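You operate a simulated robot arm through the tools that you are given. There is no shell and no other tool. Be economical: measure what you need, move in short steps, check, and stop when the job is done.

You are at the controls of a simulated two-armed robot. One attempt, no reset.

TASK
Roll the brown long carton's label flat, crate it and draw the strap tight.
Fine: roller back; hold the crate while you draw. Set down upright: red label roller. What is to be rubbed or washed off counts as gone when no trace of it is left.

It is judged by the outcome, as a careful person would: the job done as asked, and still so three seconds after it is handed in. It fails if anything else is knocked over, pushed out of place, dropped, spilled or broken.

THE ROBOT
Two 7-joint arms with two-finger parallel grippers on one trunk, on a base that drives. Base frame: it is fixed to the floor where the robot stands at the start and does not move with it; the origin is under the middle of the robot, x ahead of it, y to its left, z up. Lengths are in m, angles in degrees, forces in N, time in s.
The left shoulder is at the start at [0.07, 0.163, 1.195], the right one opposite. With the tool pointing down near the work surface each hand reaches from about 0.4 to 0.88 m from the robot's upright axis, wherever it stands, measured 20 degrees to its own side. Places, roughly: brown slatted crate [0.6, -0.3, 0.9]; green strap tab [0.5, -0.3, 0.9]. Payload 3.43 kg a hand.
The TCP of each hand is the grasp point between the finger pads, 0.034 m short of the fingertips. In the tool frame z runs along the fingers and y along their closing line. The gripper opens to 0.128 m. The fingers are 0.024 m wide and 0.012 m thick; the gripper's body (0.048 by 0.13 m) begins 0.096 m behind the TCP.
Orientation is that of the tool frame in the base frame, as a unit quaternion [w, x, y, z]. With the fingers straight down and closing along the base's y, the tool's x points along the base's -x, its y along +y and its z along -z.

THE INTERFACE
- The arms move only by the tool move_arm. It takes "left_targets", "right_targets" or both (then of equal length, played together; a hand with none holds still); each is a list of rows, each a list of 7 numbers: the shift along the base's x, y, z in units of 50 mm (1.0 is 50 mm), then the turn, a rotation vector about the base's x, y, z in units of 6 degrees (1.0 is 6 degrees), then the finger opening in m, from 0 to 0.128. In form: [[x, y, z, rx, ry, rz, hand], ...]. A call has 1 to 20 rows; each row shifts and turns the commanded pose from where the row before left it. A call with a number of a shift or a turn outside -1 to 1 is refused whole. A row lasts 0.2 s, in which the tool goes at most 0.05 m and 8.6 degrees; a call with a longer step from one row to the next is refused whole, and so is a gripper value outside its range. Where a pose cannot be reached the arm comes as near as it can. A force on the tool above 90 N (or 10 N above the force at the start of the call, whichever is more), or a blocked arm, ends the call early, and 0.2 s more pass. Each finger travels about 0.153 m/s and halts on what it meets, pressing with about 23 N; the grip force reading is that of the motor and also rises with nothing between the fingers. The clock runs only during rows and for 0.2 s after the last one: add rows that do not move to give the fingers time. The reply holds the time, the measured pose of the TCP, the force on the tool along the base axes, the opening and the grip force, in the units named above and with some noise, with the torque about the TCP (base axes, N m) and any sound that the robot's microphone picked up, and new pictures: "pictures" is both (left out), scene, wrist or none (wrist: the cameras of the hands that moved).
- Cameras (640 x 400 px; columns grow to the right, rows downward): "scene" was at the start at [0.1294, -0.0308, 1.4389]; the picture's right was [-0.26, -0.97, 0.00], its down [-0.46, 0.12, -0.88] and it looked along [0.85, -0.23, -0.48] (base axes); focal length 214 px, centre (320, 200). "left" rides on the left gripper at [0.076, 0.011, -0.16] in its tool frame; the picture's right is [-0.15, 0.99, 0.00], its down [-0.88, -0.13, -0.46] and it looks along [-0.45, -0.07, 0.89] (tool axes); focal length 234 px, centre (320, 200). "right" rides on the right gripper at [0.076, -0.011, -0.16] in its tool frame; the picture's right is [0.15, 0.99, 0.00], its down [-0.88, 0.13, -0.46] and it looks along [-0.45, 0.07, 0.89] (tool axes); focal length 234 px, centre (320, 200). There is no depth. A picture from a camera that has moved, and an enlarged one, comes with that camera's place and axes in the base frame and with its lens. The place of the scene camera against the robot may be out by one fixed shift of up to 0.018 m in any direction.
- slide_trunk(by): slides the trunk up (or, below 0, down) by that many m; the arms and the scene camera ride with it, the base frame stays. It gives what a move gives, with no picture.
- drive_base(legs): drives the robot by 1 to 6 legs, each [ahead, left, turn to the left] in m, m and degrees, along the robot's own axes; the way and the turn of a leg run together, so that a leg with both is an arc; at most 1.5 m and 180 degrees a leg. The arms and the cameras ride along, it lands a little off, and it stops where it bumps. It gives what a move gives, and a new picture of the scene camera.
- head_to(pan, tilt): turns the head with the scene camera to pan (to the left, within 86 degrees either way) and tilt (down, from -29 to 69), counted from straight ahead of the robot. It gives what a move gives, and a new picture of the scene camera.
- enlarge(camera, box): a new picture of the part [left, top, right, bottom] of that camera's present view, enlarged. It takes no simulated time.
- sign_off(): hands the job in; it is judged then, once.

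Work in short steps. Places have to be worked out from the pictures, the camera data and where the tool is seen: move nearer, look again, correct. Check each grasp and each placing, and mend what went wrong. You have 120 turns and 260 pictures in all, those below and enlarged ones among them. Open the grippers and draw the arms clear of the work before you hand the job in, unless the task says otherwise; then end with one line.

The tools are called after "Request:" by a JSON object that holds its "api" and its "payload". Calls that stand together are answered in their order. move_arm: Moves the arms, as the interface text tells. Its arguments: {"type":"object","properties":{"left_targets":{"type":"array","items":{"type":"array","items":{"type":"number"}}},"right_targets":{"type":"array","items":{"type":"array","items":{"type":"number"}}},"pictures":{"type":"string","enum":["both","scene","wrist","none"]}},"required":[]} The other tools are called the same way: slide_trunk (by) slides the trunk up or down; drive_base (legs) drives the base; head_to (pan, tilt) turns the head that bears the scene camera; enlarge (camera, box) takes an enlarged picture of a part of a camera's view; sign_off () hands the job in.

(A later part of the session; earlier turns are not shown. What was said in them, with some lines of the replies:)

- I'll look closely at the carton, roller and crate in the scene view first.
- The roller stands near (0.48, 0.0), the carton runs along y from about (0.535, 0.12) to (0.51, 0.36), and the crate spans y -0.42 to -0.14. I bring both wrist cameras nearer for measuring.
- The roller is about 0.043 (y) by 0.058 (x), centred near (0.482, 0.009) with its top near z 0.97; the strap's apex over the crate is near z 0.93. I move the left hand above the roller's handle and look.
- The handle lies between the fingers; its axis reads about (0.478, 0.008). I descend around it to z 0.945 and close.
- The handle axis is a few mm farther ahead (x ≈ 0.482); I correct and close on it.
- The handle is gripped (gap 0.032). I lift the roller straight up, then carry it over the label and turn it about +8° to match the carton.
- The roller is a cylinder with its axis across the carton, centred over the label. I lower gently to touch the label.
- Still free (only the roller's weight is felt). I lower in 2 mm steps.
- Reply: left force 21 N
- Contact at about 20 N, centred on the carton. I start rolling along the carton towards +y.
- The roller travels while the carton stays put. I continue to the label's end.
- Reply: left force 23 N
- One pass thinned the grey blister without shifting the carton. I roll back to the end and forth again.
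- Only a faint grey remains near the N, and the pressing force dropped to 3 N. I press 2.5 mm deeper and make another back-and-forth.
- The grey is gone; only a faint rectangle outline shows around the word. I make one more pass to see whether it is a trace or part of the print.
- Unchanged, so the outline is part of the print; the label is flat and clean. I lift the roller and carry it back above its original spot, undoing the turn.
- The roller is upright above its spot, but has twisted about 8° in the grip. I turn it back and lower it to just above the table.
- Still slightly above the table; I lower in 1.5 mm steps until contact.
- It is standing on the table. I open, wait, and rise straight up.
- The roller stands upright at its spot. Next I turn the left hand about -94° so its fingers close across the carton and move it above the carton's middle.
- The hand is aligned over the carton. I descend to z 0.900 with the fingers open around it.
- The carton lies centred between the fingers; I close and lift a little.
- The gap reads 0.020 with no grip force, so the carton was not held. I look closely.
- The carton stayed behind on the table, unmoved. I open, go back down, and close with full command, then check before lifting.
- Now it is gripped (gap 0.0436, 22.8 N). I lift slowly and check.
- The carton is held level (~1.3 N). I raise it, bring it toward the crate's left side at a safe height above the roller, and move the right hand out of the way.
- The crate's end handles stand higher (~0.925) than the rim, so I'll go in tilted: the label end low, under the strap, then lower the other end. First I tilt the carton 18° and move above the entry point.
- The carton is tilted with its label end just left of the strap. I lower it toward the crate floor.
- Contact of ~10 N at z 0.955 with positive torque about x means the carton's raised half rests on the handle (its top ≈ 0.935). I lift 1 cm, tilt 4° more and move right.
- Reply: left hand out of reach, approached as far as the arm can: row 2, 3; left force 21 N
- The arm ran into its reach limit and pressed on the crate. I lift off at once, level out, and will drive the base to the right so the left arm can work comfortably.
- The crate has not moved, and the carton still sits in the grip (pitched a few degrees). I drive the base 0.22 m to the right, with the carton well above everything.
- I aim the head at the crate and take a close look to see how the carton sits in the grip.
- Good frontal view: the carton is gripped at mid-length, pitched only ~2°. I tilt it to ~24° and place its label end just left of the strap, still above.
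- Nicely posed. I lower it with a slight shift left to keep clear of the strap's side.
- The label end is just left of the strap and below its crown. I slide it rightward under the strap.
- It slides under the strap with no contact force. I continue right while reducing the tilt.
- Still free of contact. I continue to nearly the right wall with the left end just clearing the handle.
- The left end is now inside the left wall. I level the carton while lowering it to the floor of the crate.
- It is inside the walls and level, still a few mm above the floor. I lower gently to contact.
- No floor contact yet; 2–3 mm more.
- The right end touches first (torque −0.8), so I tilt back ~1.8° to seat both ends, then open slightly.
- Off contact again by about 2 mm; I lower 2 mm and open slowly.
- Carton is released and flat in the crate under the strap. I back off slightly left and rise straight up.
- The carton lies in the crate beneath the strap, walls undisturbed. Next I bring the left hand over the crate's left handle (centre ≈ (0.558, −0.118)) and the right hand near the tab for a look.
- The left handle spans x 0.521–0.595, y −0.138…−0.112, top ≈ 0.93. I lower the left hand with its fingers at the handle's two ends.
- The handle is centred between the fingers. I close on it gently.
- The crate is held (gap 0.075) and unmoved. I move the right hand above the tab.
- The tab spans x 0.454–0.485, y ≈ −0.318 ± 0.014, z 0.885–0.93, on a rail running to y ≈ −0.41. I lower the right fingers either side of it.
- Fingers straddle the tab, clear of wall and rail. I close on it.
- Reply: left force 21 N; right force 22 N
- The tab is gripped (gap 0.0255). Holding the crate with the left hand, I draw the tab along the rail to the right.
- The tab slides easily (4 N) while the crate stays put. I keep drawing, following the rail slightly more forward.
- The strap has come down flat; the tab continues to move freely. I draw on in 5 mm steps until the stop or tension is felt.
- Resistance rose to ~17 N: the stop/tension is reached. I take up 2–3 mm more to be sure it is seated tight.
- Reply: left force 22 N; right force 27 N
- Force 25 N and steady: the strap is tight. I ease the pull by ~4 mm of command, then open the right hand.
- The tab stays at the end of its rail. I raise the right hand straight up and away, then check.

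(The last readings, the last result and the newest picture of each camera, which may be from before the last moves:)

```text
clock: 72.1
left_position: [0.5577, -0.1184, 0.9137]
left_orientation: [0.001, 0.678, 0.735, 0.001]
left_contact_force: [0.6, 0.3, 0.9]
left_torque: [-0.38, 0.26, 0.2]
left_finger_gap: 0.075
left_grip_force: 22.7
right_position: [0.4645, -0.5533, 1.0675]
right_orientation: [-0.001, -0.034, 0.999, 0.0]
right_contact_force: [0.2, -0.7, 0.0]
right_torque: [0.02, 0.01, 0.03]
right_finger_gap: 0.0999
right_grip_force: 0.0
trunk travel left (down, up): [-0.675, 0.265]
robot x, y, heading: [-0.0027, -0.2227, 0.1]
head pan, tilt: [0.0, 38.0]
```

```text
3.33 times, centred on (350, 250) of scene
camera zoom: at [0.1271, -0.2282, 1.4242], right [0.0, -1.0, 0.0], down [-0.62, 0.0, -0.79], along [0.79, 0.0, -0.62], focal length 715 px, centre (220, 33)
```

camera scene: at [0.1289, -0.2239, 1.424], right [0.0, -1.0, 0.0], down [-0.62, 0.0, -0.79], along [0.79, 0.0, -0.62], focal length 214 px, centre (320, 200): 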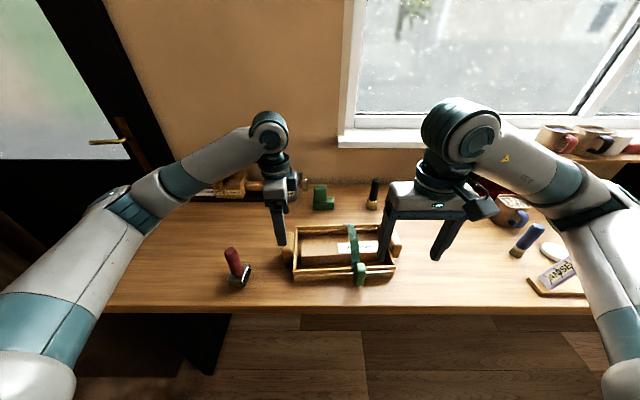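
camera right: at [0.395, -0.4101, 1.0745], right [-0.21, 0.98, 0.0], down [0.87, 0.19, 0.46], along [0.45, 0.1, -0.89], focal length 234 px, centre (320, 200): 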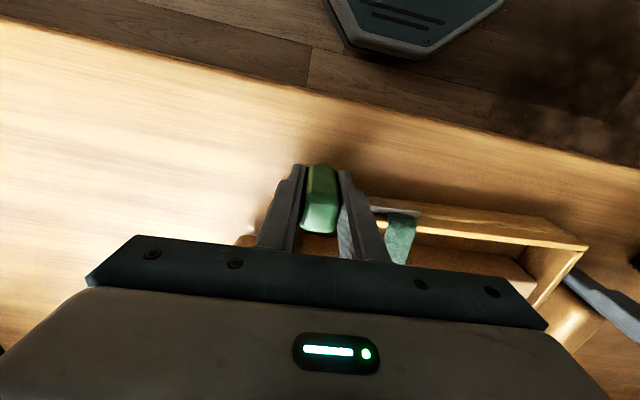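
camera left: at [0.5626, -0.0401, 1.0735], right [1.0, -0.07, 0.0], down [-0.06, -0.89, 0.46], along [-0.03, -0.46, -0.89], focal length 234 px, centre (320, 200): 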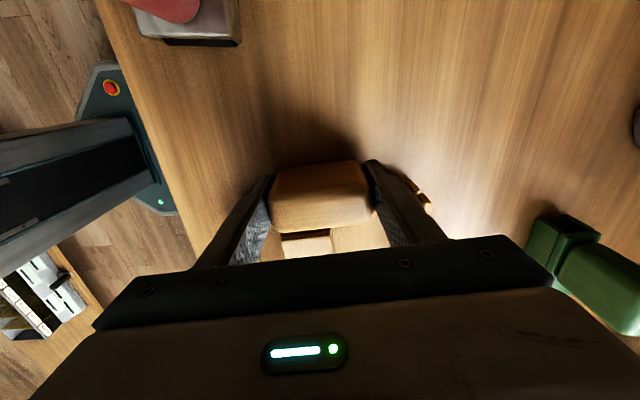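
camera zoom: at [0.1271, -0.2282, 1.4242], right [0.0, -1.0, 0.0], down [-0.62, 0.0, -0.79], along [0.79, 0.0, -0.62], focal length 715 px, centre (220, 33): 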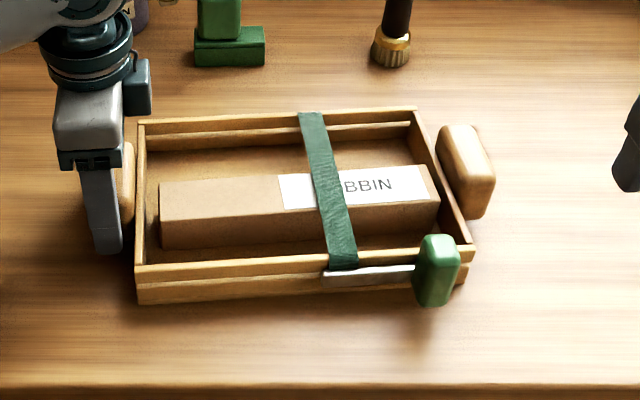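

The strap lies flat and straight across the carton with the tab at the rail's end. I release the crate handle with the left hand and rise clear.

Request:
{"api": "move_arm", "payload": {"left_targets": [[0, 0, 0, 0, 0, 0, 0.08], [0, 0, 0, 0, 0, 0, 0.1], [0, 0, 0, 0, 0, 0, 0.11], [0, 0, 0.6, 0, 0, 0, 0.11], [0, 0, 0.9, 0, 0, 0, 0.11], [0, 0, 0.9, 0, 0, 0, 0.11], [0, 0, 0.9, 0, 0, 0, 0.11], [0, 0.6, 0.6, 0, 0, 0, 0.11], [0, 0.9, 0, 0, 0, 0, 0.11], [0, 0.9, 0, 0, 0, 0, 0.11]], "pictures": "scene"}}

Request:
{"api": "enlarge", "payload": {"camera": "scene", "box": [200, 190, 440, 310]}}

Request:
{"api": "enlarge", "payload": {"camera": "left", "box": [0, 0, 640, 400]}}

```text
clock: 74.3
left_position: [0.5572, 0.0003, 1.1079]
left_orientation: [0.003, 0.679, 0.734, 0.0]
left_contact_force: [0.1, 0.4, 0.3]
left_torque: [-0.01, 0.0, 0.01]
left_finger_gap: 0.11
left_grip_force: 0.0
right_position: [0.4623, -0.5493, 1.0688]
right_orientation: [0.001, -0.034, 0.999, -0.001]
right_contact_force: [-0.4, -0.4, 0.1]
right_torque: [-0.03, -0.05, 0.01]
right_finger_gap: 0.0999
right_grip_force: 0.0
trunk travel left (down, up): [-0.675, 0.265]
robot x, y, heading: [0.0014, -0.2218, 0.0]
head pan, tilt: [0.0, 38.0]
camera scene: at [0.1269, -0.2253, 1.4243], right [0.0, -1.0, 0.0], down [-0.62, 0.0, -0.79], along [0.79, 0.0, -0.62], focal length 214 px, centre (320, 200)
```

scene: 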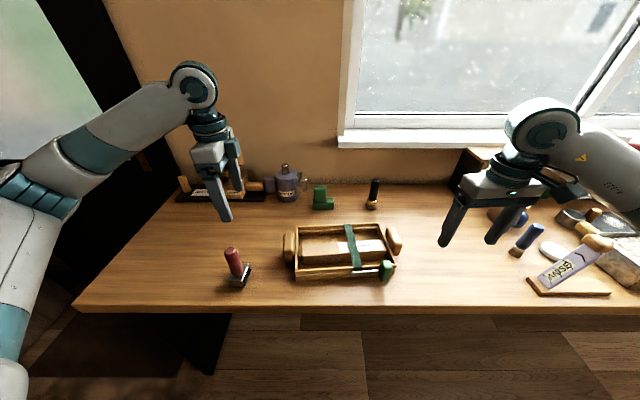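

```text
2.67 times, centred on (320, 250) of scene
camera zoom: at [0.1269, -0.2253, 1.4243], right [0.0, -1.0, 0.0], down [-0.62, 0.0, -0.79], along [0.79, 0.0, -0.62], focal length 572 px, centre (320, 67)
```

zoom: 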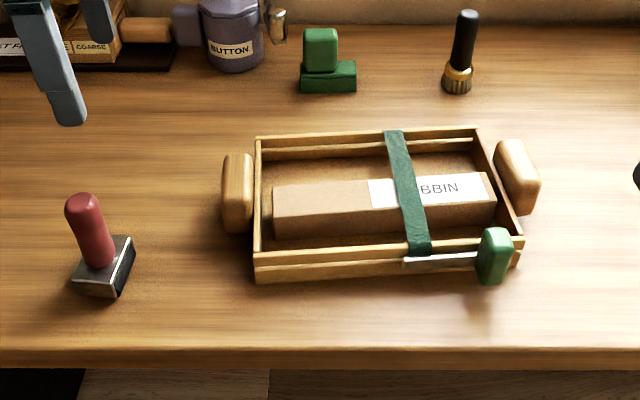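

```text
1.00 times, centred on (320, 200) of left
camera zoom: at [0.5616, 0.0788, 1.2676], right [1.0, -0.07, 0.0], down [-0.06, -0.89, 0.46], along [-0.03, -0.46, -0.89], focal length 234 px, centre (320, 200)
```

zoom: 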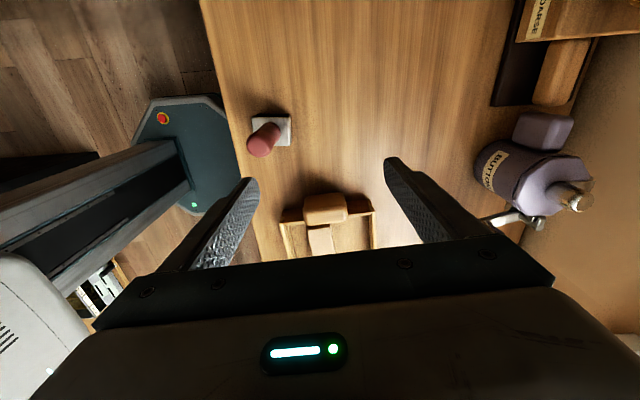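

The label is clean, the roller stands upright in place, the carton is crated, the strap is tight, and both hands are clear and open. I hand the job in.

Request:
{"api": "sign_off", "payload": {}}

```text
The job is handed in.
```

The carton's label is rolled flat with no grey left on it. The carton is in the crate under the strap, and I drew the strap tight to the end of its rail while holding the crate. The red roller is back upright in its place.
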